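You operate a simulated robot arm through the tools that you are given. There is no shell and no other tool.

Carry out the task below with a simulated robot arm. There is one attempt and no reset: what you move stays moved.

JOB
Free stop 1, slide it to 150 mm and lock it again.
Fine: free and lock it with the red key of the framing bench's four-key stand, which ends in its well; stop 2 and the other keys stay as they are.

It is judged by the outcome, as a careful person would: the job done as asked, and still so three seconds after it is handed in. It fails if anything else is knocked over, pushed out of place, dropped, spilled or broken.

ROBOT AND FRAMES
A 7-joint arm with a two-finger parallel gripper, fixed in place. Base frame: the origin is at the foot of the arm, x ahead of it, y to its left, z up; the work surface is at about z = 880. Units: mm, degrees, N and s.
With the tool pointing down near the work surface it reaches from about 400 to 900 mm from the base axis. Its first joint turns from -143.0 to 143.0 degrees. Payload 3 kg.
The tool frame sits at the grasp point between the pads (the TCP): z along the fingers, y along the line on which they close. The tips reach 30 mm beyond it. Largest opening 94 mm; finger width 28, thickness 10; the body of the gripper, 50 by 96 mm, starts 55 mm behind the TCP.
Orientation is told as [roll, pitch, yaw] about the base's x, y, z axes, in that order, counted from this pose: with the fingers straight down and closing along the base's y, the tool's x points along the base's -x, its y along +y and its z along -z.

CONTROLS
- The arm moves only by the tool drive_tool. Its argument "targets" is a list of rows, each a list of 7 numbers: the shift along the tool's x, y, z in mm, then the turn, a rotation vector about the tool's x, y, z in degrees, then the opening, from 0 (shut) to 1 (fully open). In form: [[x, y, z, ax, ay, az, claw], ...]. A call has 1 to 20 rows; each row is the pose to reach, as a shift and turn from the pose commanded when the call began, along the tool's axes at that moment. Rows are played at 5 a second. More than 50 mm and 8.6 degrees between two rows, or a gripper value outside its range, and nothing of the call is played. A pose out of reach is approached as far as the arm can. The call stops where the force on the tool passes 40 N (or 10 N more than at its start, if that is more) or the arm is blocked; 0.2 s more then pass. The fingers move at their own pace (about 72 mm/s each) and stop on an object; they squeeze with about 42 N. The grip force told is the motor's: it shows also when the fingers shut on nothing. Time passes only in rows, and 0.2 s behind the last, so rows that repeat a pose let the fingers close. The reply holds the time, the measured pose of the TCP, the force on the tool along the base axes, the opening and the grip force, in the units named above and with some noise, with the torque about the TCP (base axes, N m) and any sound that the robot's microphone picked up, and new pictures: "pictures" is both (left out), scene, wrist or none.
- Cameras (640 x 400 px; columns grow to the right, rows downward): "scene" is fixed at [400.3, -649.9, 1534.5]; the picture's right is [0.93, -0.36, 0.00], its down [-0.30, -0.78, -0.55] and it looks along [0.20, 0.51, -0.84] (base axes); focal length 233 px, centre (320, 200). "wrist" rides on the gripper at [76, 14, -102] in the tool frame; the picture's right is [-0.18, 0.98, 0.00], its down [-0.75, -0.14, -0.64] and it looks along [-0.63, -0.12, 0.77] (tool axes); focal length 243 px, centre (320, 200). There is no depth. A picture from a camera that has moved, and an enlarged one, comes with that camera's place and axes in the base frame and with its lens.
- close_up(camera, box): a new picture of the part [left, top, right, bottom] of that camera's present view, enlarged. It takes no simulated time.
- hand_in(): hands the job in; it is judged then, once.

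Nothing tells you positions but the pictures and the camera data. Unless the task says otherwise, let go and move clear before handing in.

The tools are called after ">>>" by a JSON object that holds its "api" and its "payload". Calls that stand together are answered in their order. drive_tool: Moves the arm, as the interface text tells. Its arguments: {"type":"object","properties":{"targets":{"type":"array"},"pictures":{"type":"string","enum":["both","scene","wrist","none"]}},"required":["targets"]} The other tools are called the same way: close_up (camera, box) takes an enlarged picture of a part of a camera's view; hand_in () hands the job in.

At the start:

```text
t: 0.0
ee_pos: [462.5, -296.7, 1267.7]
tool_rot: [0.0, 0.0, 0.0]
ft_force: [0.9, -0.9, 0.2]
moment: [-0.01, 0.0, 0.01]
gripper_width: 94.1
grasp_force: 0.0
```

scene: 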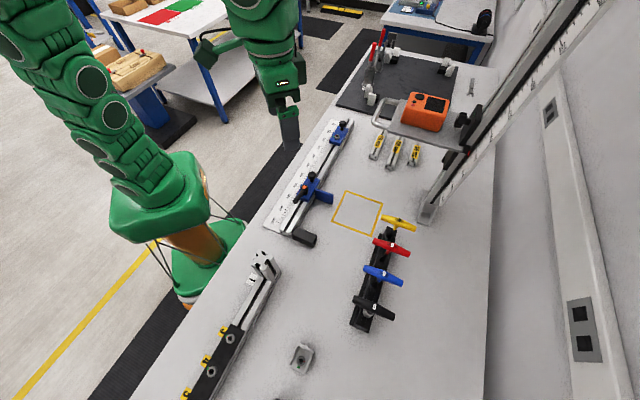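
wrist: 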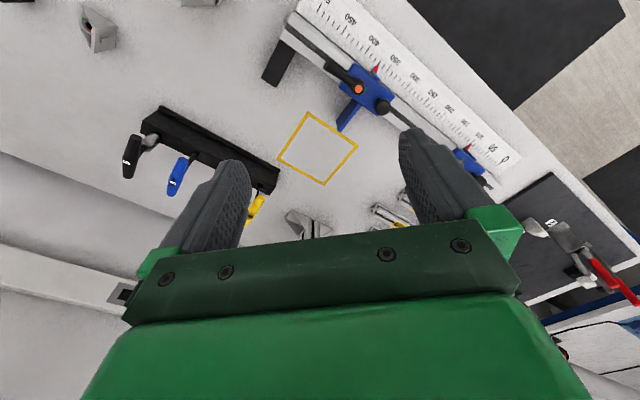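

I see a bench with a ruler rail carrying two blue stops and a four-key stand (yellow, red, blue, black T-handles). First I'll look closer at the rail, the stops and the key stand.

>>> {"api": "close_up", "payload": {"camera": "scene", "box": [250, 110, 370, 250]}}

>>> {"api": "close_up", "payload": {"camera": "scene", "box": [330, 200, 430, 340]}}

>>> {"api": "close_up", "payload": {"camera": "wrist", "box": [260, 0, 540, 200]}}

>>> {"api": "close_up", "payload": {"camera": "wrist", "box": [100, 80, 300, 230]}}

```text
2.86 times, centred on (310, 180) of scene
camera zoom: at [400.3, -649.9, 1534.5], right [0.93, -0.36, 0.0], down [-0.3, -0.78, -0.55], along [0.2, 0.51, -0.84], focal length 666 px, centre (349, 257)
```

zoom: 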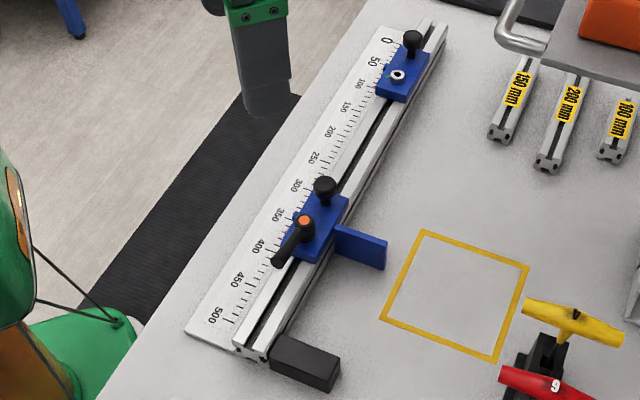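

```text
2.86 times, centred on (380, 270) of scene
camera zoom: at [400.3, -649.9, 1534.5], right [0.93, -0.36, 0.0], down [-0.3, -0.78, -0.55], along [0.2, 0.51, -0.84], focal length 666 px, centre (149, 0)
```

zoom: 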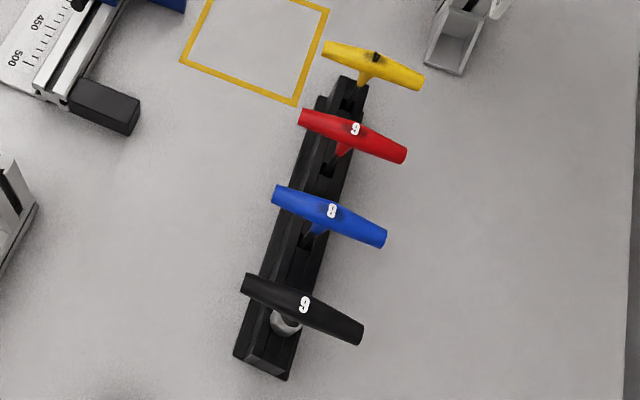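

```text
2.00 times, centred on (400, 100) of wrist
camera zoom: at [387.2, -282.4, 1369.9], right [0.18, 0.98, 0.0], down [0.75, -0.14, 0.64], along [0.63, -0.12, -0.77], focal length 485 px, centre (160, 400)
```

zoom: 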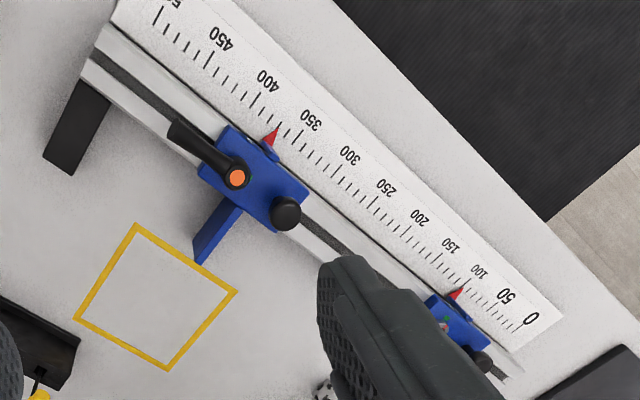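

```text
2.67 times, centred on (200, 155) of wrist
camera zoom: at [387.2, -282.4, 1369.9], right [0.18, 0.98, 0.0], down [0.75, -0.14, 0.64], along [0.63, -0.12, -0.77], focal length 647 px, centre (640, 320)
```

zoom: 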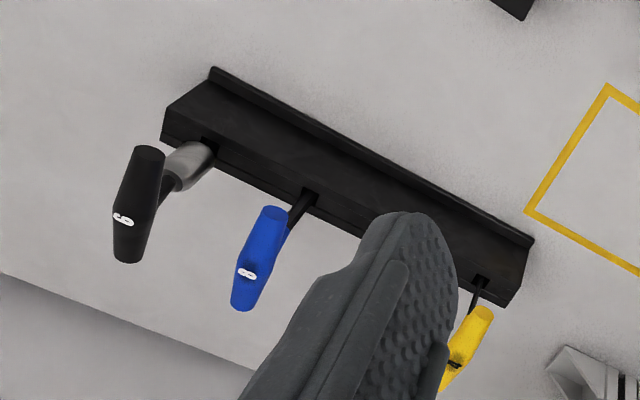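

The rail runs diagonally (0 mm end far from the arm); one stop carries a lever, the other a hex socket. There is also a post with a raised platform to avoid. I'll look at those details before moving.

>>> {"api": "close_up", "payload": {"camera": "scene", "box": [320, 115, 384, 155]}}

>>> {"api": "close_up", "payload": {"camera": "scene", "box": [280, 165, 344, 205]}}

>>> {"api": "close_up", "payload": {"camera": "scene", "box": [340, 60, 500, 230]}}

>>> {"api": "close_up", "payload": {"camera": "scene", "box": [360, 215, 424, 255]}}

```text
10.00 times, centred on (352, 135) of scene
camera zoom: at [400.3, -649.9, 1534.5], right [0.93, -0.36, 0.0], down [-0.3, -0.78, -0.55], along [0.2, 0.51, -0.84], focal length 2330 px, centre (0, 850)
```

zoom: 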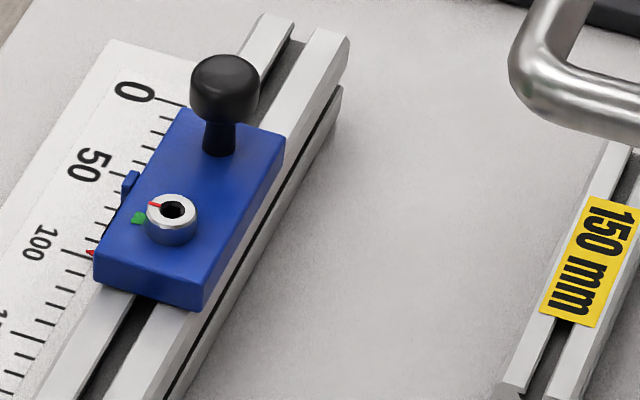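

```text
10.00 times, centred on (312, 185) of scene
camera zoom: at [400.3, -649.9, 1534.5], right [0.93, -0.36, 0.0], down [-0.3, -0.78, -0.55], along [0.2, 0.51, -0.84], focal length 2330 px, centre (400, 350)
```

zoom: 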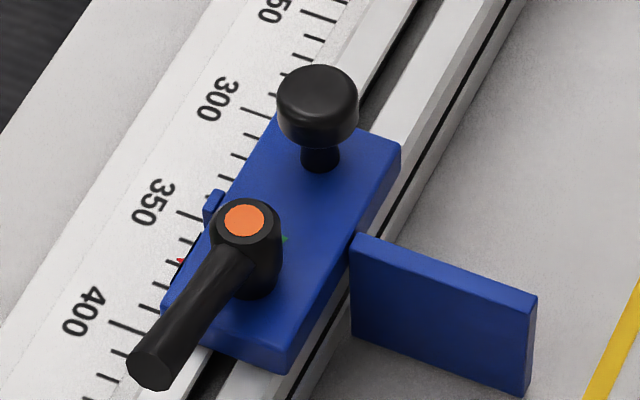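

```text
2.35 times, centred on (420, 145) of scene
camera zoom: at [400.3, -649.9, 1534.5], right [0.93, -0.36, 0.0], down [-0.3, -0.78, -0.55], along [0.2, 0.51, -0.84], focal length 548 px, centre (85, 329)
```

zoom: 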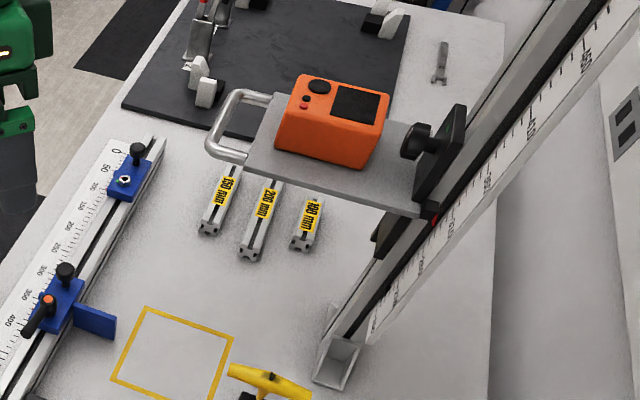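

```text
10.00 times, centred on (392, 235) of scene
camera zoom: at [400.3, -649.9, 1534.5], right [0.93, -0.36, 0.0], down [-0.3, -0.78, -0.55], along [0.2, 0.51, -0.84], focal length 2330 px, centre (-400, -150)
```

zoom: 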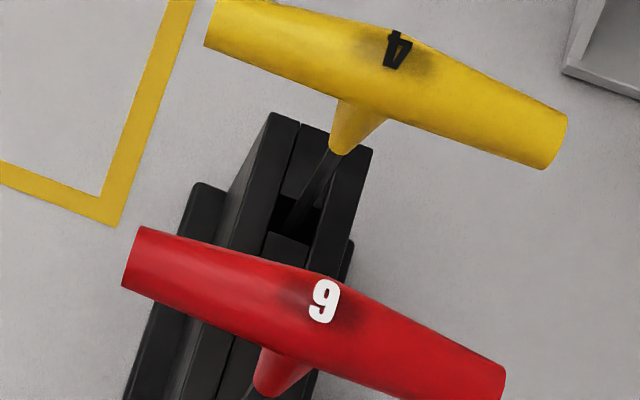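

The hex-socket stop near 80–100 mm (red tick on the screw, green mark on the block) looks like stop 1, at about (708, -33, 930). The red key's handle is about (625, -520, 1028), across the stand. I'll move to look at that stop closely, fingers turned 45°.

>>> {"api": "drive_tool", "payload": {"targets": [[-18.15, 35.87, 20.87, 0, 0, 4.5, 1], [-36.3, 71.74, 41.74, 0, 0, 9, 1], [-54.45, 107.6, 62.6, 0, 0, 13.5, 1], [-72.6, 143.5, 83.5, 0, 0, 18, 1], [-90.75, 179.35, 104.35, 0, 0, 22.5, 1], [-108.9, 215.2, 125.2, 0, 0, 27, 1], [-127.05, 251.1, 146.1, 0, 0, 31.5, 1], [-145.2, 287, 167, 0, 0, 36, 1], [-163.35, 322.8, 187.8, 0, 0, 40.5, 1], [-181.5, 358.7, 208.7, 0, 0, 45, 1], [-181.5, 358.7, 208.7, 0, 0, 45, 1]]}}

```text
t: 2.4
ee_pos: [643.7, 62.3, 1057.5]
tool_rot: [0.0, 0.0, -45.1]
ft_force: [-0.7, 1.4, -0.4]
moment: [0.02, 0.01, -0.02]
gripper_width: 94.1
grasp_force: 0.1
camera wrist: at [601.2, 126.2, 1160.4], right [0.83, 0.56, 0.0], down [0.43, -0.63, 0.64], along [0.36, -0.53, -0.77], focal length 243 px, centre (320, 200)
```

scene: 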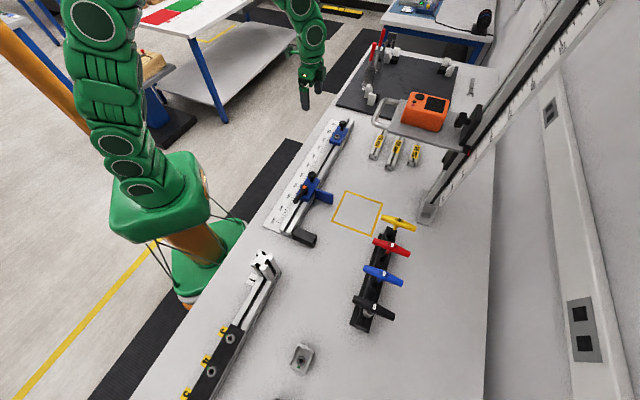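
wrist: 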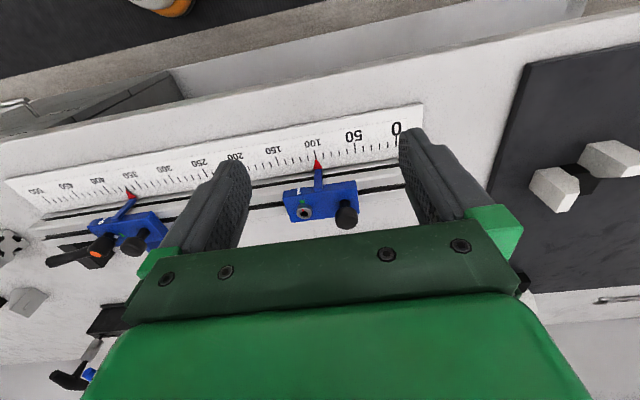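

The stop's pointer reads just under 100 mm. I'll zoom in on the socket, its marks and the pointers.

>>> {"api": "close_up", "payload": {"camera": "wrist", "box": [272, 140, 368, 230]}}

>>> {"api": "close_up", "payload": {"camera": "wrist", "box": [60, 170, 180, 270]}}

>>> {"api": "close_up", "payload": {"camera": "wrist", "box": [280, 180, 328, 225]}}

>>> {"api": "close_up", "payload": {"camera": "wrist", "box": [240, 115, 420, 185]}}

```text
4.44 times, centred on (320, 185) of wrist
camera zoom: at [601.2, 126.2, 1160.4], right [0.83, 0.56, 0.0], down [0.43, -0.63, 0.64], along [0.36, -0.53, -0.77], focal length 1078 px, centre (320, 267)
```

zoom: 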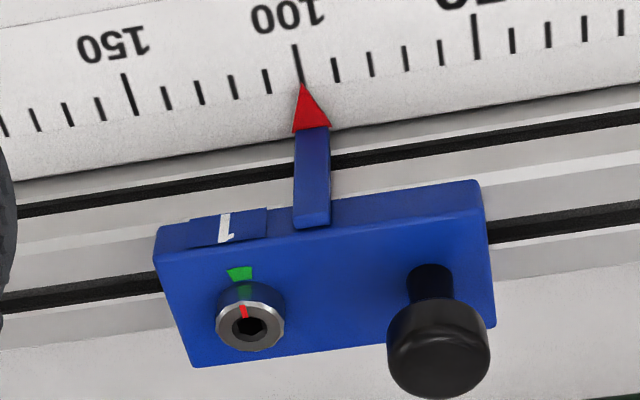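

```text
4.00 times, centred on (120, 220) of wrist
camera zoom: at [601.2, 126.2, 1160.4], right [0.83, 0.56, 0.0], down [0.43, -0.63, 0.64], along [0.36, -0.53, -0.77], focal length 970 px, centre (1120, 120)
```

zoom: 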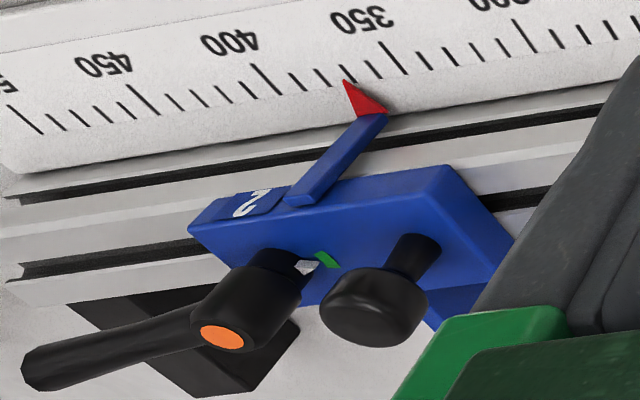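

```text
8.89 times, centred on (304, 202) of wrist
camera zoom: at [601.2, 126.2, 1160.4], right [0.83, 0.56, 0.0], down [0.43, -0.63, 0.64], along [0.36, -0.53, -0.77], focal length 2157 px, centre (462, 178)
```

zoom: 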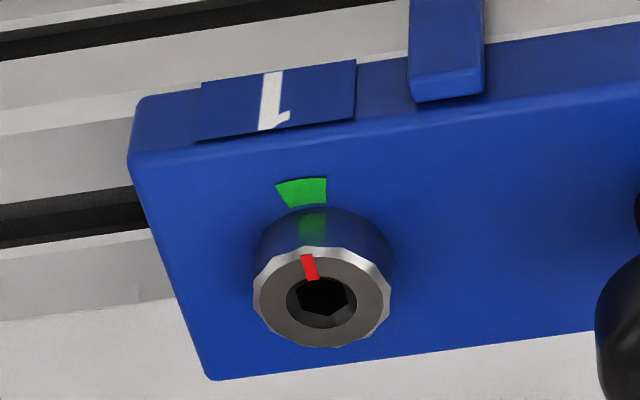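

```text
3.56 times, centred on (330, 150) of wrist
camera zoom: at [601.2, 126.2, 1160.4], right [0.83, 0.56, 0.0], down [0.43, -0.63, 0.64], along [0.36, -0.53, -0.77], focal length 863 px, centre (284, 378)
```

zoom: 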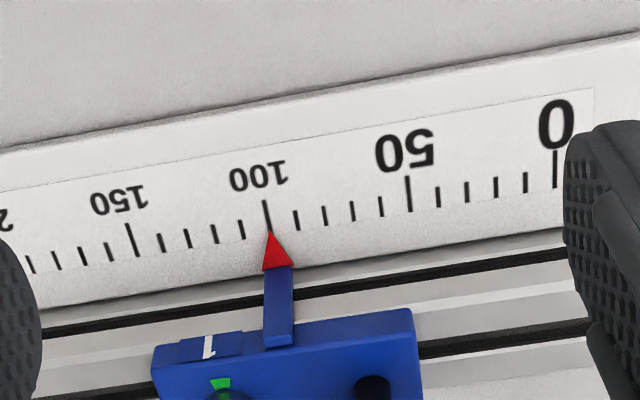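

Stop 1 (labelled "1") reads 100 mm, and its red tick sits at the green mark, so that is the locked position. Next I'll go to look at the red key, keeping clear of the raised platform.

>>> {"api": "drive_tool", "payload": {"targets": [[-10.9, -38, -13.1, 0, 0, 0, 1], [-21.8, -76, -26.3, 0, 0, 0, 1], [-32.7, -114, -39.4, 0, 0, 0, 1], [-43.7, -152, -52.6, 0, 0, 0, 1], [-54.6, -190, -65.7, 0, 0, 0, 1], [-65.5, -228, -78.9, 0, 0, 0, 1], [-76.4, -265.9, -92, 0, 0, 0, 1], [-116.5, -289.7, -86.7, 0, 0, 0, 1], [-156.5, -313.5, -81.3, 0, 0, 0, 1], [-196.6, -337.3, -76, 0, 0, 0, 1], [-236.6, -361.1, -70.7, 0, 0, 0, 1], [-276.7, -384.9, -65.3, 0, 0, 0, 1], [-316.7, -408.7, -60, 0, 0, 0, 1], [-316.7, -408.7, -60, 0, 0, 0, 1]]}}

```text
t: 5.4
ee_pos: [578.7, -451.1, 1119.4]
tool_rot: [0.0, -0.1, -45.0]
ft_force: [-1.1, 0.6, 0.1]
moment: [0.02, -0.02, -0.02]
gripper_width: 94.2
grasp_force: 0.0
camera wrist: at [535.7, -387.5, 1221.8], right [0.83, 0.56, 0.0], down [0.43, -0.63, 0.64], along [0.36, -0.53, -0.77], focal length 243 px, centre (320, 200)
```

scene: 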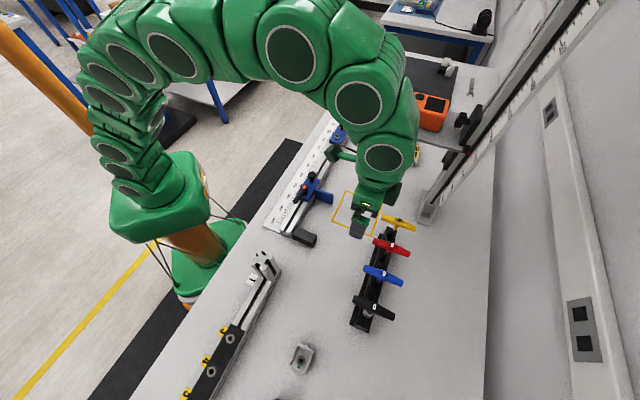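
wrist: 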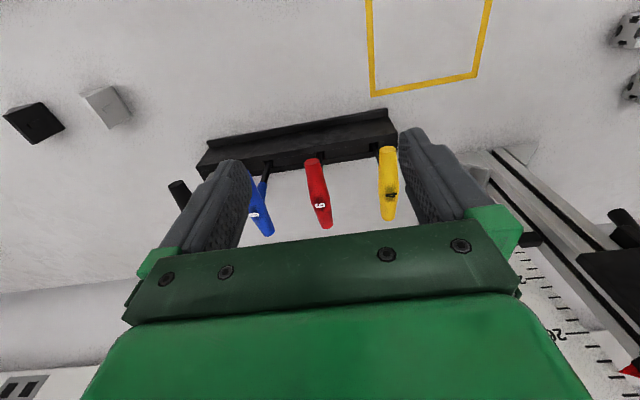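

>>> {"api": "close_up", "payload": {"camera": "wrist", "box": [240, 130, 400, 240]}}

>>> {"api": "close_up", "payload": {"camera": "wrist", "box": [288, 140, 352, 240]}}

>>> {"api": "close_up", "payload": {"camera": "scene", "box": [340, 215, 420, 275]}}

```text
3.64 times, centred on (320, 185) of wrist
camera zoom: at [535.7, -387.5, 1221.8], right [0.83, 0.56, 0.0], down [0.43, -0.63, 0.64], along [0.36, -0.53, -0.77], focal length 882 px, centre (320, 254)
```

zoom: 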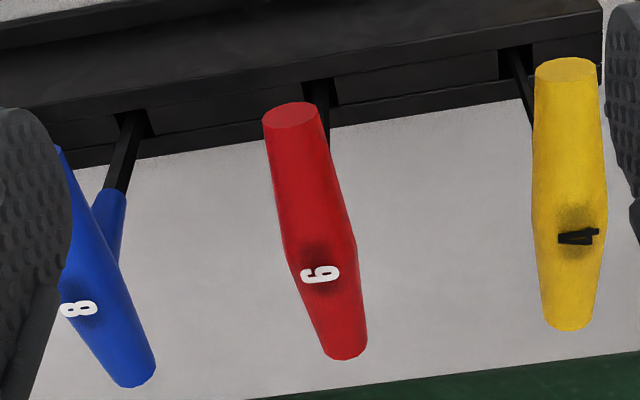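

```text
4.00 times, centred on (320, 190) of wrist
camera zoom: at [535.7, -387.5, 1221.8], right [0.83, 0.56, 0.0], down [0.43, -0.63, 0.64], along [0.36, -0.53, -0.77], focal length 970 px, centre (320, 240)
```

zoom: 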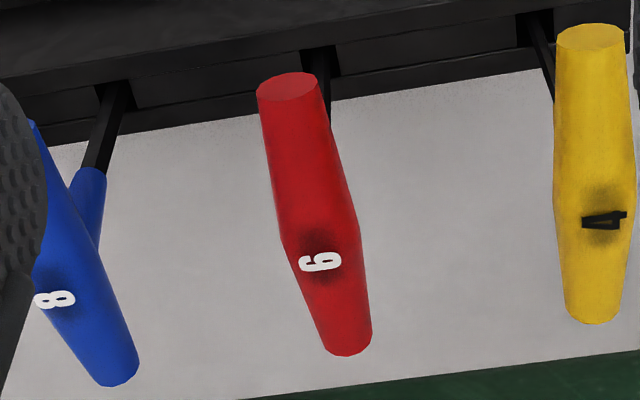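

```text
6.67 times, centred on (380, 245) of scene
camera zoom: at [400.3, -649.9, 1534.5], right [0.93, -0.36, 0.0], down [-0.3, -0.78, -0.55], along [0.2, 0.51, -0.84], focal length 1554 px, centre (-80, -100)
```

zoom: 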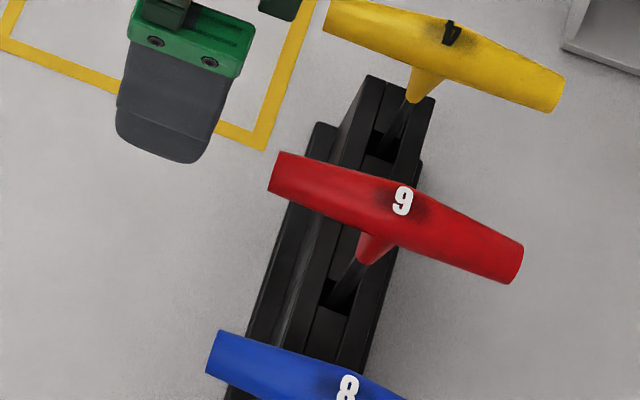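

The red key's handle runs from about (598,-491) to (655,-549), centred at (626.5,-520,1024), upright in its well, in line with my fingers' width. I'll half-close the fingers, go over it and descend around it.

>>> {"api": "drive_tool", "payload": {"targets": [[-41, -7.5, 0, 0, 0, 0, 0.5], [-82.3, -15.1, 0, 0, 0, 0, 0.5], [-82.3, -15.1, 20, 0, 0, 0, 0.5], [-82.3, -15.1, 45, 0, 0, 0, 0.5], [-82.3, -15.1, 65, 0, 0, 0, 0.5], [-82.3, -15.1, 80, 0, 0, 0, 0.5], [-82.3, -15.1, 92, 0, 0, 0, 0.5], [-82.3, -15.1, 92, 0, 0, 0, 0.5]]}}

```text
t: 7.2
ee_pos: [627.6, -520.4, 1026.1]
tool_rot: [0.0, 0.0, -45.0]
ft_force: [-0.2, -0.1, -1.2]
moment: [0.02, 0.0, -0.03]
gripper_width: 47.0
grasp_force: 0.1
camera wrist: at [583.9, -456.1, 1129.3], right [0.83, 0.56, 0.0], down [0.43, -0.63, 0.64], along [0.36, -0.53, -0.77], focal length 243 px, centre (320, 200)
```

scene: 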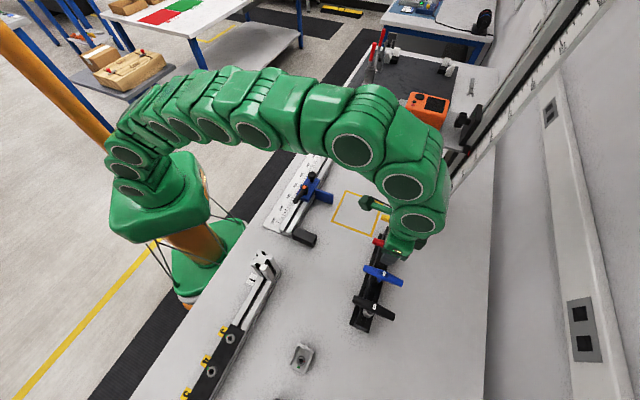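
wrist: 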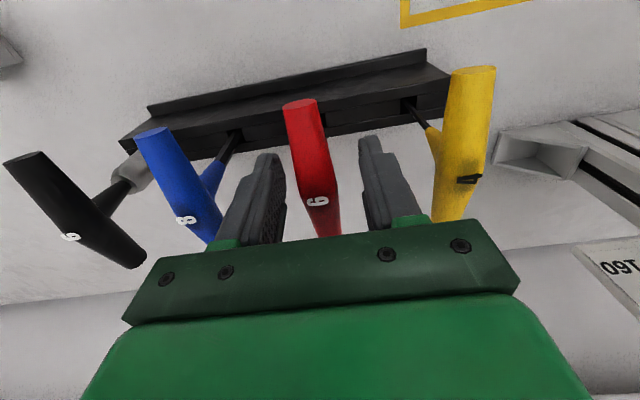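

The fingers straddle the red handle with good clearance from blue and yellow. I'll close on it.

>>> {"api": "drive_tool", "payload": {"targets": [[0, 0, 0, 0, 0, 0, 0.3], [0, 0, 0, 0, 0, 0, 0.2], [0, 0, 0, 0, 0, 0, 0.0], [0, 0, 0, 0, 0, 0, 0.0], [0, 0, 0, 0, 0, 0, 0.0]]}}

>>> {"api": "close_up", "payload": {"camera": "wrist", "box": [230, 80, 410, 250]}}

```text
t: 8.4
ee_pos: [626.5, -519.8, 1025.4]
tool_rot: [0.0, 0.0, -45.1]
ft_force: [-0.9, -0.1, -0.3]
moment: [-0.04, 0.03, 0.0]
gripper_width: 22.7
grasp_force: 42.0
camera wrist: at [583.8, -456.1, 1129.5], right [0.83, 0.56, 0.0], down [0.43, -0.63, 0.64], along [0.36, -0.53, -0.77], focal length 243 px, centre (320, 200)
```

scene: 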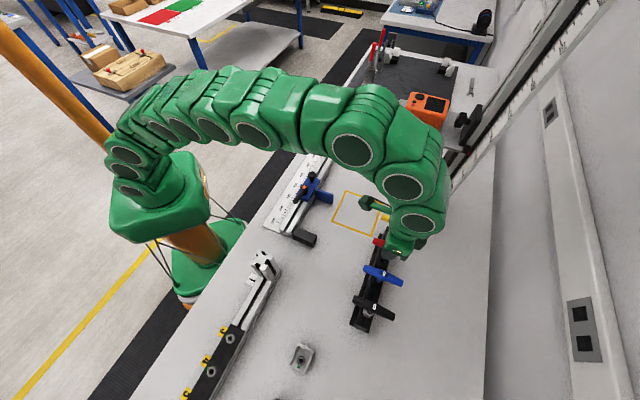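
wrist: 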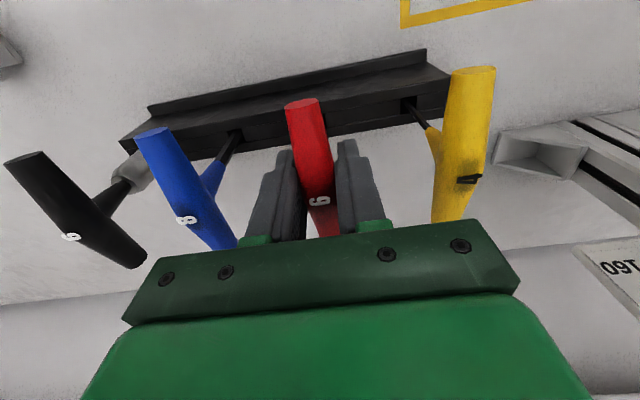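

```text
2.35 times, centred on (320, 165) of wrist
camera zoom: at [583.8, -456.1, 1129.5], right [0.83, 0.56, 0.0], down [0.43, -0.63, 0.64], along [0.36, -0.53, -0.77], focal length 571 px, centre (320, 282)
```

zoom: 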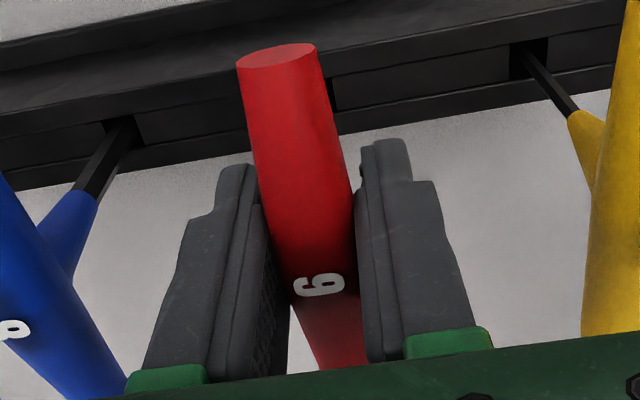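

The red key is gripped (22.7 mm, handle in line). I'll lift it straight up out of its well and check it.

>>> {"api": "drive_tool", "payload": {"targets": [[0, 0, -5, 0, 0, 0, 0], [0, 0, -15, 0, 0, 0, 0], [0, 0, -30, 0, 0, 0, 0], [0, 0, -50, 0, 0, 0, 0], [0, 0, -75, 0, 0, 0, 0], [0, 0, -100, 0, 0, 0, 0], [0, 0, -125, 0, 0, 0, 0], [0, 0, -125, 0, 0, 0, 0]]}}

>>> {"api": "close_up", "payload": {"camera": "scene", "box": [350, 200, 450, 290]}}

>>> {"api": "close_up", "payload": {"camera": "wrist", "box": [230, 60, 410, 230]}}

```text
t: 10.2
ee_pos: [622.6, -516.9, 1135.9]
tool_rot: [0.0, 0.0, -45.0]
ft_force: [0.0, 0.3, -0.6]
moment: [0.06, -0.02, 0.01]
gripper_width: 22.8
grasp_force: 41.9
out of reach, approached as far as the arm can: row 7, 8
camera wrist: at [579.6, -452.6, 1239.9], right [0.83, 0.56, 0.0], down [0.43, -0.63, 0.64], along [0.36, -0.53, -0.77], focal length 243 px, centre (320, 200)
```

scene: 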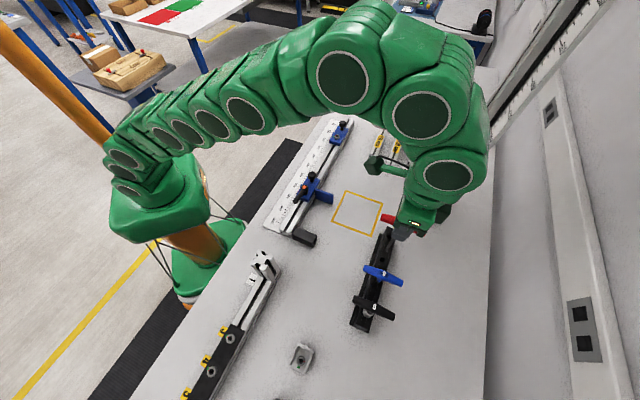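
wrist: 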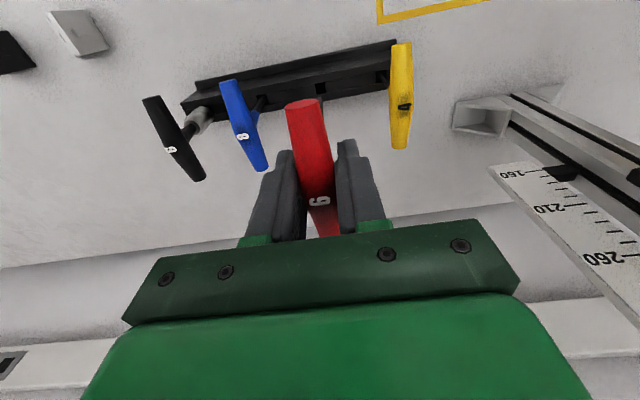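

```text
4.44 times, centred on (400, 245) of scene
camera zoom: at [400.3, -649.9, 1534.5], right [0.93, -0.36, 0.0], down [-0.3, -0.78, -0.55], along [0.2, 0.51, -0.84], focal length 1036 px, centre (-36, 0)
```

zoom: 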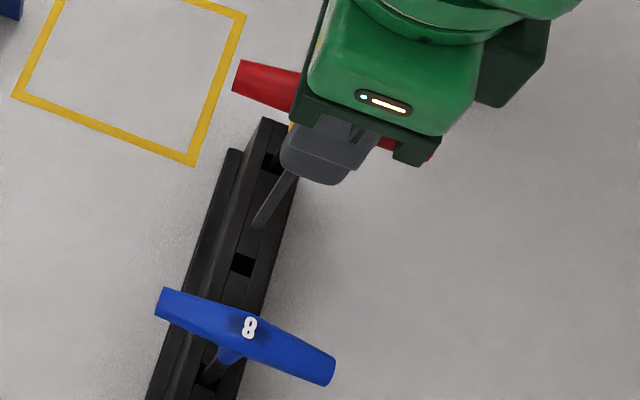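

```text
2.35 times, centred on (320, 145) of wrist
camera zoom: at [579.6, -452.6, 1239.9], right [0.83, 0.56, 0.0], down [0.43, -0.63, 0.64], along [0.36, -0.53, -0.77], focal length 571 px, centre (320, 329)
```

zoom: 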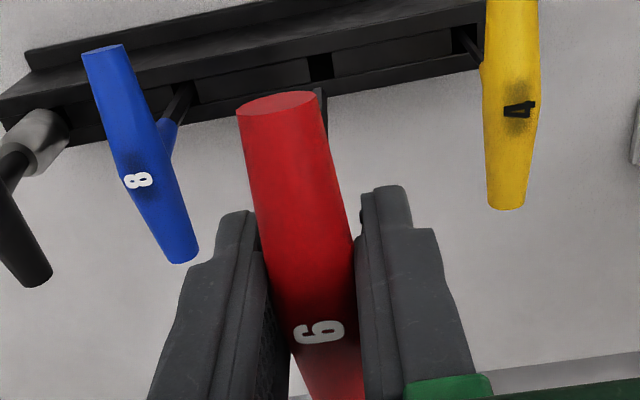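

The key is out (tip about 135 mm below the grasp point) and the other keys are undisturbed. Before carrying it across I'll read the platform's height on the post scale and check the key.

>>> {"api": "close_up", "payload": {"camera": "scene", "box": [440, 60, 540, 170]}}

>>> {"api": "close_up", "payload": {"camera": "scene", "box": [384, 232, 416, 252]}}

>>> {"api": "close_up", "payload": {"camera": "wrist", "box": [440, 80, 640, 280]}}

```text
3.64 times, centred on (490, 115) of scene
camera zoom: at [400.3, -649.9, 1534.5], right [0.93, -0.36, 0.0], down [-0.3, -0.78, -0.55], along [0.2, 0.51, -0.84], focal length 847 px, centre (-298, 509)
```

zoom: 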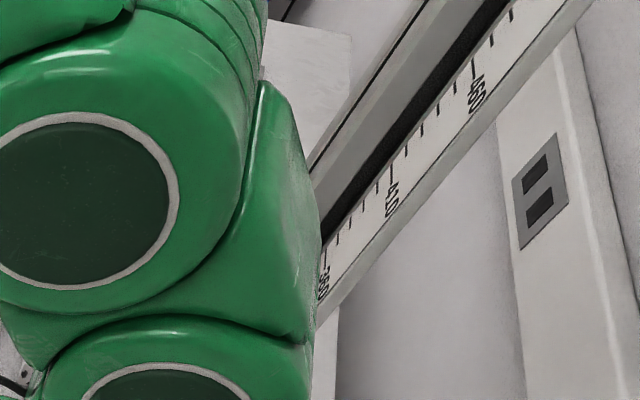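

```text
16.00 times, centred on (400, 242) of scene
camera zoom: at [400.3, -649.9, 1534.5], right [0.93, -0.36, 0.0], down [-0.3, -0.78, -0.55], along [0.2, 0.51, -0.84], focal length 3729 px, centre (-960, -472)
```

zoom: 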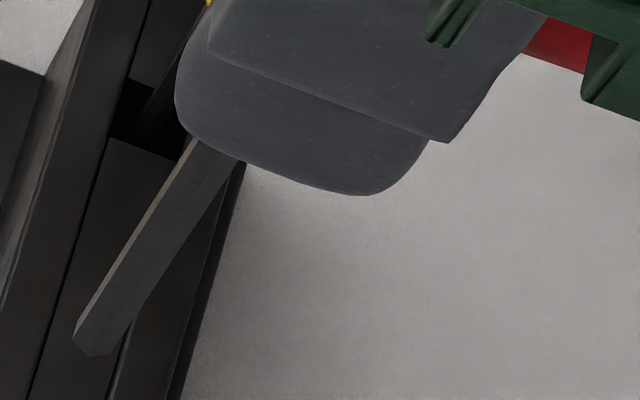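

```text
2.00 times, centred on (540, 180) of wrist
camera zoom: at [579.6, -452.6, 1239.9], right [0.83, 0.56, 0.0], down [0.43, -0.63, 0.64], along [0.36, -0.53, -0.77], focal length 485 px, centre (-120, 240)
```

zoom: 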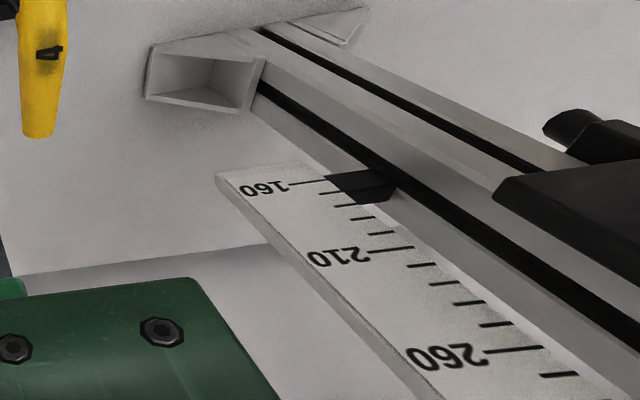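

The platform sits at about 1190 mm height near (664,-291), so I'll route the key at a small radius. First a closer look at the key's hex tip for alignment.

>>> {"api": "close_up", "payload": {"camera": "scene", "box": [382, 243, 394, 251]}}

>>> {"api": "close_up", "payload": {"camera": "wrist", "box": [310, 88, 334, 108]}}

```text
16.00 times, centred on (388, 247) of scene
camera zoom: at [400.3, -649.9, 1534.5], right [0.93, -0.36, 0.0], down [-0.3, -0.78, -0.55], along [0.2, 0.51, -0.84], focal length 3729 px, centre (-768, -552)
```

zoom: 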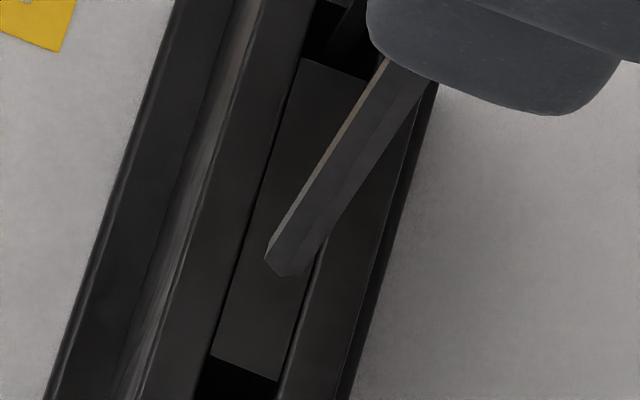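

```text
16.00 times, centred on (322, 98) of wrist
camera zoom: at [579.6, -452.6, 1239.9], right [0.83, 0.56, 0.0], down [0.43, -0.63, 0.64], along [0.36, -0.53, -0.77], focal length 3882 px, centre (288, 1832)
```

zoom: 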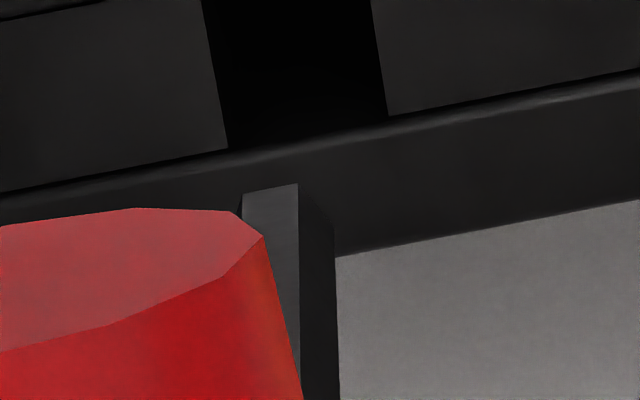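

The key's hex is 6 mm with flats facing along the handle, well centred under the grip. I'll retreat away from the stand (perpendicular to it) first.

>>> {"api": "drive_tool", "payload": {"targets": [[30, 0, 0, 0, 0, 0, 0], [65, 0, 0, 0, 0, 0, 0], [105, 0, 0, 0, 0, 0, 0], [145, 0, -10, 0, 0, 0, 0], [145, 0, -30, 0, 0, 0, 0], [145, 0, -30, 0, 0, 0, 0]], "pictures": "both"}}

```text
t: 11.6
ee_pos: [521.7, -414.6, 1166.2]
tool_rot: [0.0, 0.0, -45.0]
ft_force: [0.5, 0.8, -0.7]
moment: [0.01, -0.02, 0.02]
gripper_width: 22.8
grasp_force: 41.9
camera wrist: at [477.2, -350.7, 1269.8], right [0.83, 0.56, 0.0], down [0.43, -0.63, 0.64], along [0.36, -0.53, -0.77], focal length 243 px, centre (320, 200)
```

scene: 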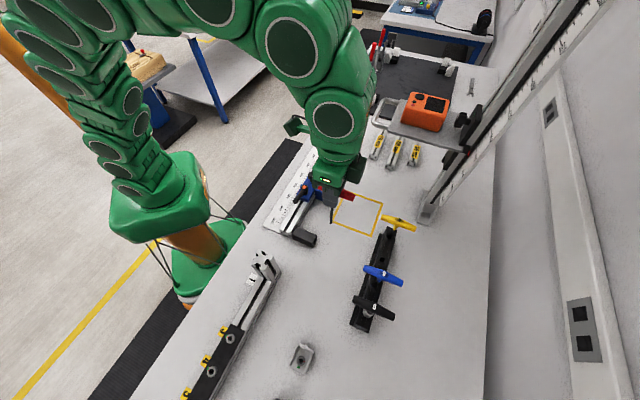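
wrist: 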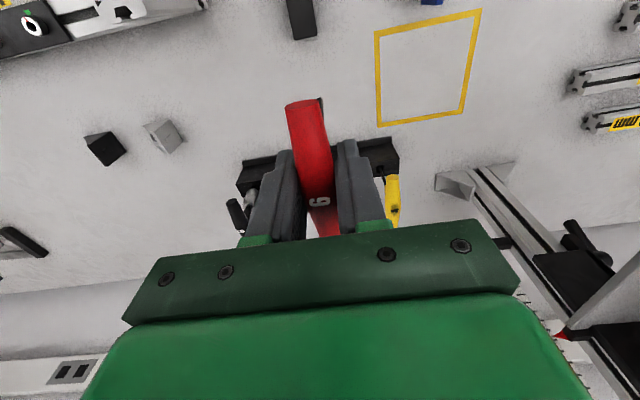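

The key is held cleanly. I'll swing it at small radius to near stop 1, then view the socket from beside the handle.

>>> {"api": "drive_tool", "payload": {"targets": [[36.1, 10.4, -3.8, 0, 0, 0, 0], [72.3, 20.8, -7.6, 0, 0, 0, 0], [108.4, 31.2, -11.4, 0, 0, 0, 0], [144.6, 41.6, -15.2, 0, 0, 0, 0], [180.7, 52, -19, 0, 0, 0, 0], [204.7, 81.7, -20, 0, 0, 0, 0], [228.8, 111.4, -21, 0, 0, 0, 0], [252.8, 141.1, -22, 0, 0, 0, 0], [276.9, 170.8, -23, 0, 0, 0, 0], [300.9, 200.5, -24, 0, 0, 0, 0], [265.5, 224, -11, 0, 0, 0, 0], [230, 247.6, 3, 0, 0, 0, 0], [194.8, 271.2, 16, 0, 0, 0, 0], [194.8, 271.2, 16, 0, 0, 0, 0]]}}

```text
t: 14.6
ee_pos: [574.3, -83.8, 1150.1]
tool_rot: [0.0, 0.0, -45.0]
ft_force: [0.0, -0.1, -1.4]
moment: [-0.02, -0.02, 0.04]
gripper_width: 22.8
grasp_force: 42.2
camera wrist: at [531.7, -20.4, 1253.9], right [0.83, 0.56, 0.0], down [0.43, -0.63, 0.64], along [0.36, -0.53, -0.77], focal length 243 px, centre (320, 200)
```

scene: 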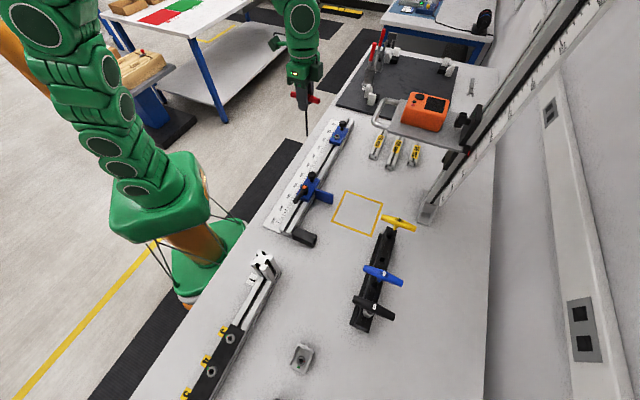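
wrist: 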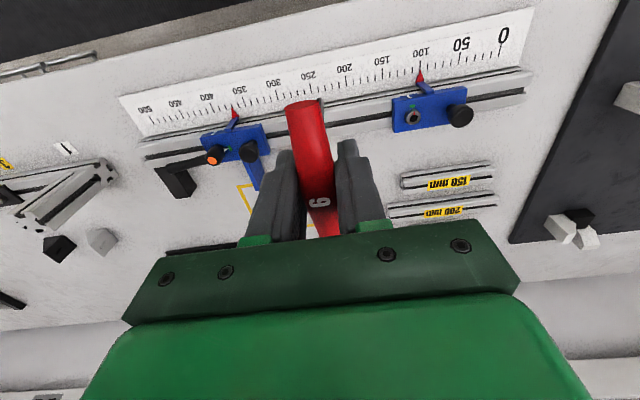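

>>> {"api": "close_up", "payload": {"camera": "wrist", "box": [400, 106, 432, 126]}}

>>> {"api": "close_up", "payload": {"camera": "wrist", "box": [380, 60, 476, 140]}}

>>> {"api": "close_up", "payload": {"camera": "scene", "box": [322, 120, 354, 140]}}

>>> {"api": "close_up", "payload": {"camera": "scene", "box": [286, 76, 326, 141]}}

```text
16.00 times, centred on (416, 116) of wrist
camera zoom: at [531.7, -20.4, 1253.9], right [0.83, 0.56, 0.0], down [0.43, -0.63, 0.64], along [0.36, -0.53, -0.77], focal length 3882 px, centre (-1216, 1544)
```

zoom: 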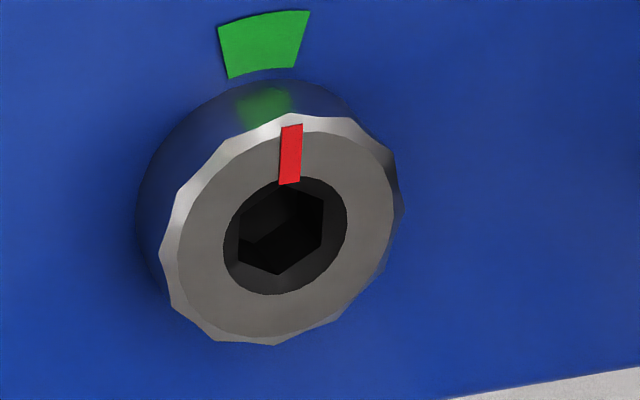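

```text
5.00 times, centred on (428, 100) of wrist
camera zoom: at [531.7, -20.4, 1253.9], right [0.83, 0.56, 0.0], down [0.43, -0.63, 0.64], along [0.36, -0.53, -0.77], focal length 1213 px, centre (-220, 700)
```

zoom: 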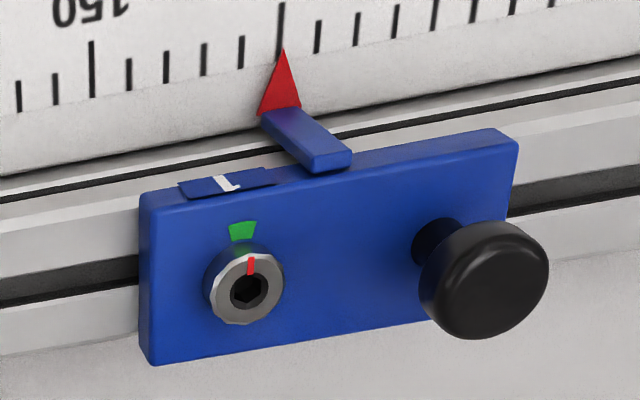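

```text
16.00 times, centred on (338, 130) of scene
camera zoom: at [400.3, -649.9, 1534.5], right [0.93, -0.36, 0.0], down [-0.3, -0.78, -0.55], along [0.2, 0.51, -0.84], focal length 3729 px, centre (32, 1320)
```

zoom: 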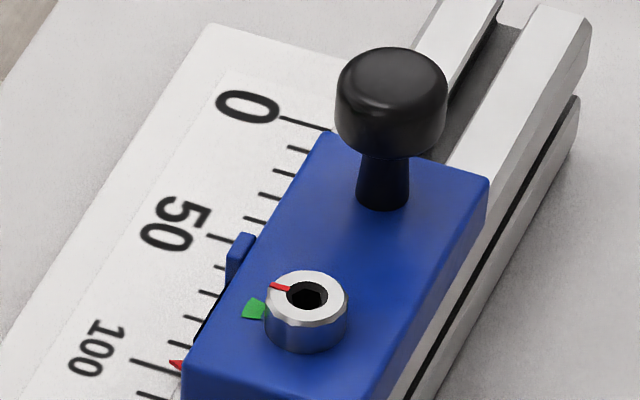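

```text
6.15 times, centred on (306, 108) of scene
camera zoom: at [400.3, -649.9, 1534.5], right [0.93, -0.36, 0.0], down [-0.3, -0.78, -0.55], along [0.2, 0.51, -0.84], focal length 1434 px, centre (406, 763)
```

zoom: 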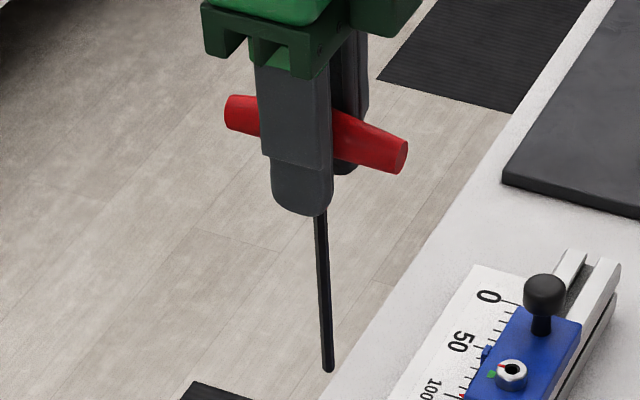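

The socket is at about (699.2, -51.0, 945), its hex corners pointing across the rail, while the key's hex is turned 30° from that. I'll rotate the key 30° while moving it above the socket, staying about 35 mm high.

>>> {"api": "drive_tool", "payload": {"targets": [[-16.3, 27.9, 2, 0, 0, 6, 0], [-32.6, 55.8, 5, 0, 0, 12, 0], [-48.8, 83.6, 10, 0, 0, 18, 0], [-65.1, 111.5, 20, 0, 0, 24, 0], [-65.1, 111.5, 35, 0, 0, 30, 0], [-65.1, 111.5, 35, 0, 0, 30, 0], [-65.1, 111.5, 35, 0, 0, 30, 0]]}}

>>> {"api": "close_up", "payload": {"camera": "scene", "box": [318, 105, 358, 140]}}

>>> {"api": "close_up", "payload": {"camera": "wrist", "box": [270, 50, 370, 150]}}

```text
t: 16.2
ee_pos: [699.6, -52.5, 1115.6]
tool_rot: [0.0, 0.0, -75.1]
ft_force: [-0.8, 0.1, -1.3]
moment: [0.03, -0.02, -0.03]
gripper_width: 22.5
grasp_force: 42.3
camera wrist: at [693.5, 25.0, 1219.0], right [1.0, 0.08, 0.0], down [0.06, -0.76, 0.64], along [0.05, -0.64, -0.77], focal length 243 px, centre (320, 200)
```

scene: 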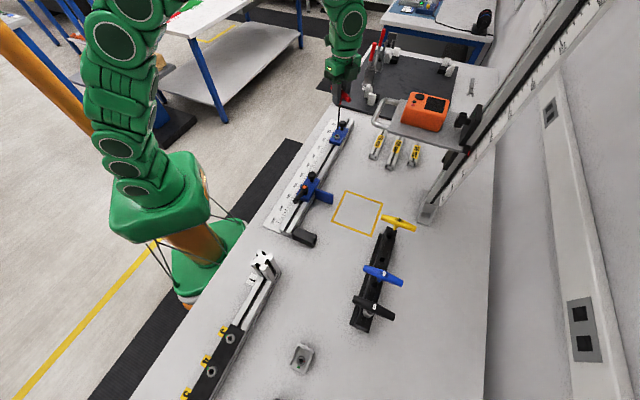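
wrist: 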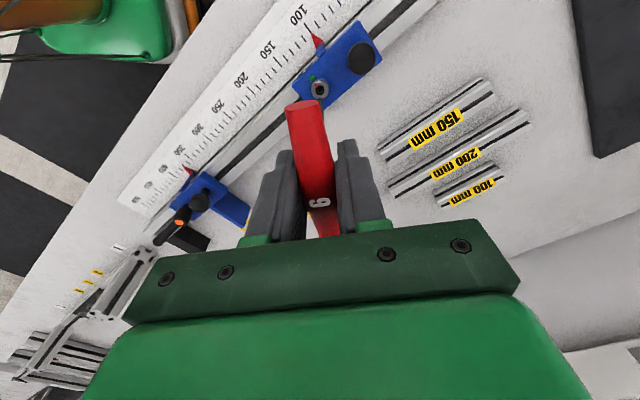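

```text
11.43 times, centred on (338, 122) of scene
camera zoom: at [400.3, -649.9, 1534.5], right [0.93, -0.36, 0.0], down [-0.3, -0.78, -0.55], along [0.2, 0.51, -0.84], focal length 2663 px, centre (114, 1086)
```

zoom: 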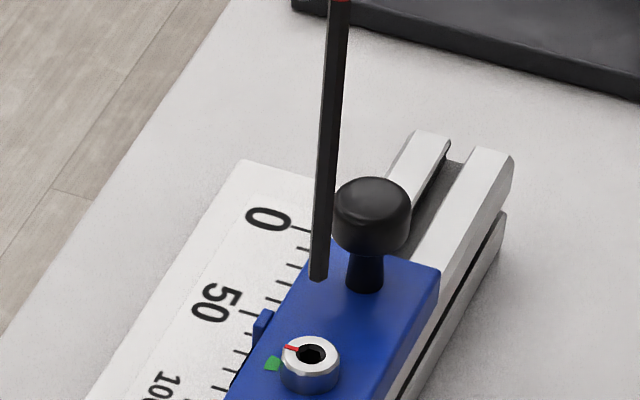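

```text
4.00 times, centred on (320, 100) of wrist
camera zoom: at [693.5, 25.0, 1219.0], right [1.0, 0.08, 0.0], down [0.06, -0.76, 0.64], along [0.05, -0.64, -0.77], focal length 970 px, centre (320, 600)
```

zoom: 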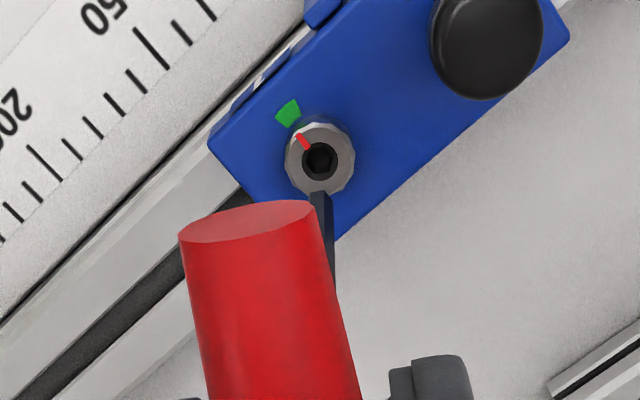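

The tip hangs about 30 mm above the socket and looks nearly in line from both cameras. I'll zoom in to measure the remaining offset.

>>> {"api": "close_up", "payload": {"camera": "scene", "box": [322, 122, 354, 142]}}

>>> {"api": "close_up", "payload": {"camera": "wrist", "box": [304, 82, 336, 102]}}

```text
16.00 times, centred on (338, 132) of scene
camera zoom: at [400.3, -649.9, 1534.5], right [0.93, -0.36, 0.0], down [-0.3, -0.78, -0.55], along [0.2, 0.51, -0.84], focal length 3729 px, centre (32, 1288)
```

zoom: 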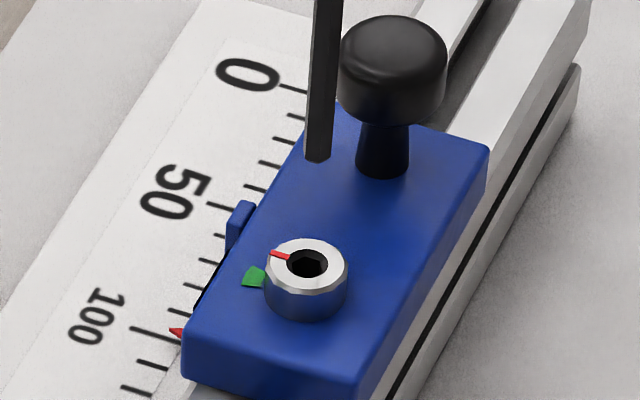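

```text
16.00 times, centred on (320, 92) of wrist
camera zoom: at [693.5, 25.0, 1219.0], right [1.0, 0.08, 0.0], down [0.06, -0.76, 0.64], along [0.05, -0.64, -0.77], focal length 3882 px, centre (320, 1928)
```

zoom: 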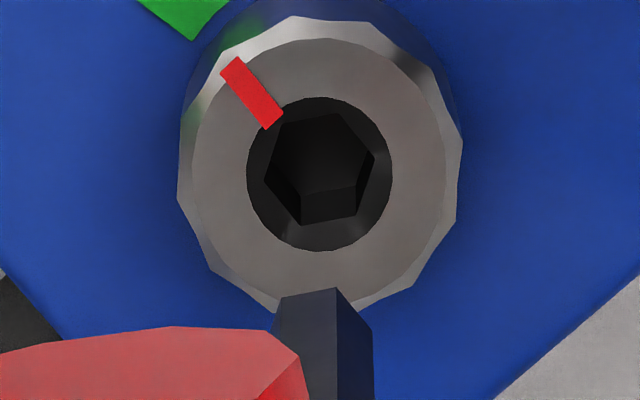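

Both views put the key axis within about 0.5 mm of the hole and the hex aligned within a couple of degrees. I'll lower it 22 mm with a tiny correction and re-check.

>>> {"api": "drive_tool", "payload": {"targets": [[0.4, 0.3, 6, 0, 0, 0, 0], [0.4, 0.3, 12, 0, 0, 0, 0], [0.4, 0.3, 18, 0, 0, 0, 0], [0.4, 0.3, 22, 0, 0, 0, 0], [0.4, 0.3, 22, 0, 0, 0, 0]], "pictures": "none"}}

>>> {"api": "close_up", "payload": {"camera": "scene", "box": [322, 122, 354, 142]}}

>>> {"api": "close_up", "payload": {"camera": "wrist", "box": [304, 82, 336, 102]}}

```text
t: 17.4
ee_pos: [698.5, -51.6, 1093.3]
tool_rot: [-0.1, 0.0, -74.9]
ft_force: [0.9, 0.7, -1.3]
moment: [-0.01, -0.01, 0.0]
gripper_width: 22.9
grasp_force: 42.4
```

```text
16.00 times, centred on (338, 132) of scene
camera zoom: at [400.3, -649.9, 1534.5], right [0.93, -0.36, 0.0], down [-0.3, -0.78, -0.55], along [0.2, 0.51, -0.84], focal length 3729 px, centre (32, 1288)
```

zoom: 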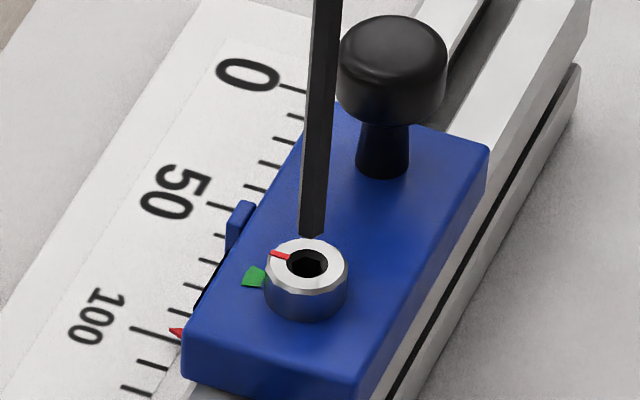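

```text
16.00 times, centred on (320, 92) of wrist
camera zoom: at [693.6, 25.7, 1197.0], right [1.0, 0.08, 0.0], down [0.06, -0.76, 0.64], along [0.05, -0.64, -0.77], focal length 3882 px, centre (320, 1928)
```

zoom: 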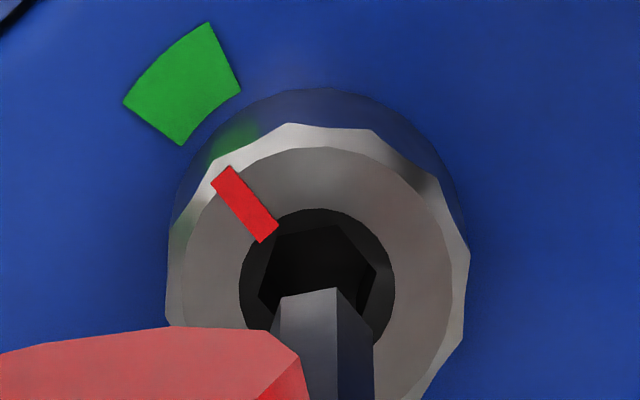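

The tip is about 10 mm above the socket, aligned within half a millimetre. I'll lower it gently into the hex.

>>> {"api": "drive_tool", "payload": {"targets": [[0.3, -0.1, 4, 0, 0, 0, 0], [0.3, -0.1, 7, 0, 0, 0, 0], [0.3, -0.1, 9, 0, 0, 0, 0], [0.3, -0.1, 10.5, 0, 0, 0, 0], [0.3, -0.1, 12, 0, 0, 0, 0], [0.3, -0.1, 13.5, 0, 0, 0, 0], [0.3, -0.1, 13.5, 0, 0, 0, 0]], "pictures": "none"}}

>>> {"api": "close_up", "payload": {"camera": "scene", "box": [322, 122, 354, 142]}}

>>> {"api": "close_up", "payload": {"camera": "wrist", "box": [304, 82, 336, 102]}}

```text
t: 19.0
ee_pos: [700.4, -51.1, 1080.9]
tool_rot: [-0.1, 0.0, -75.0]
ft_force: [0.0, -0.2, -1.0]
moment: [-0.05, 0.05, 0.02]
gripper_width: 22.6
grasp_force: 41.7
```

```text
16.00 times, centred on (338, 132) of scene
camera zoom: at [400.3, -649.9, 1534.5], right [0.93, -0.36, 0.0], down [-0.3, -0.78, -0.55], along [0.2, 0.51, -0.84], focal length 3729 px, centre (32, 1288)
```

zoom: 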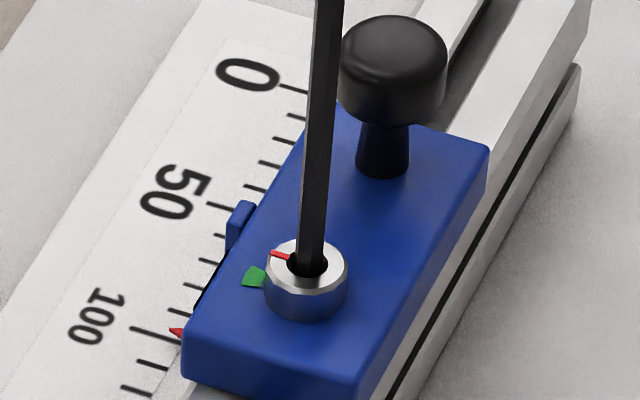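

```text
16.00 times, centred on (320, 92) of wrist
camera zoom: at [694.3, 26.1, 1183.5], right [1.0, 0.08, 0.0], down [0.06, -0.76, 0.64], along [0.05, -0.64, -0.77], focal length 3882 px, centre (320, 1928)
```

zoom: 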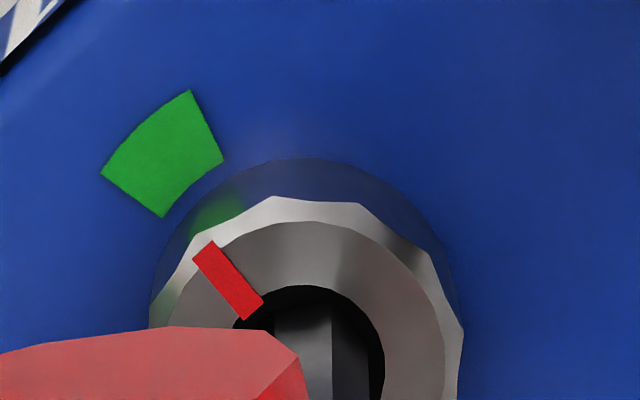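

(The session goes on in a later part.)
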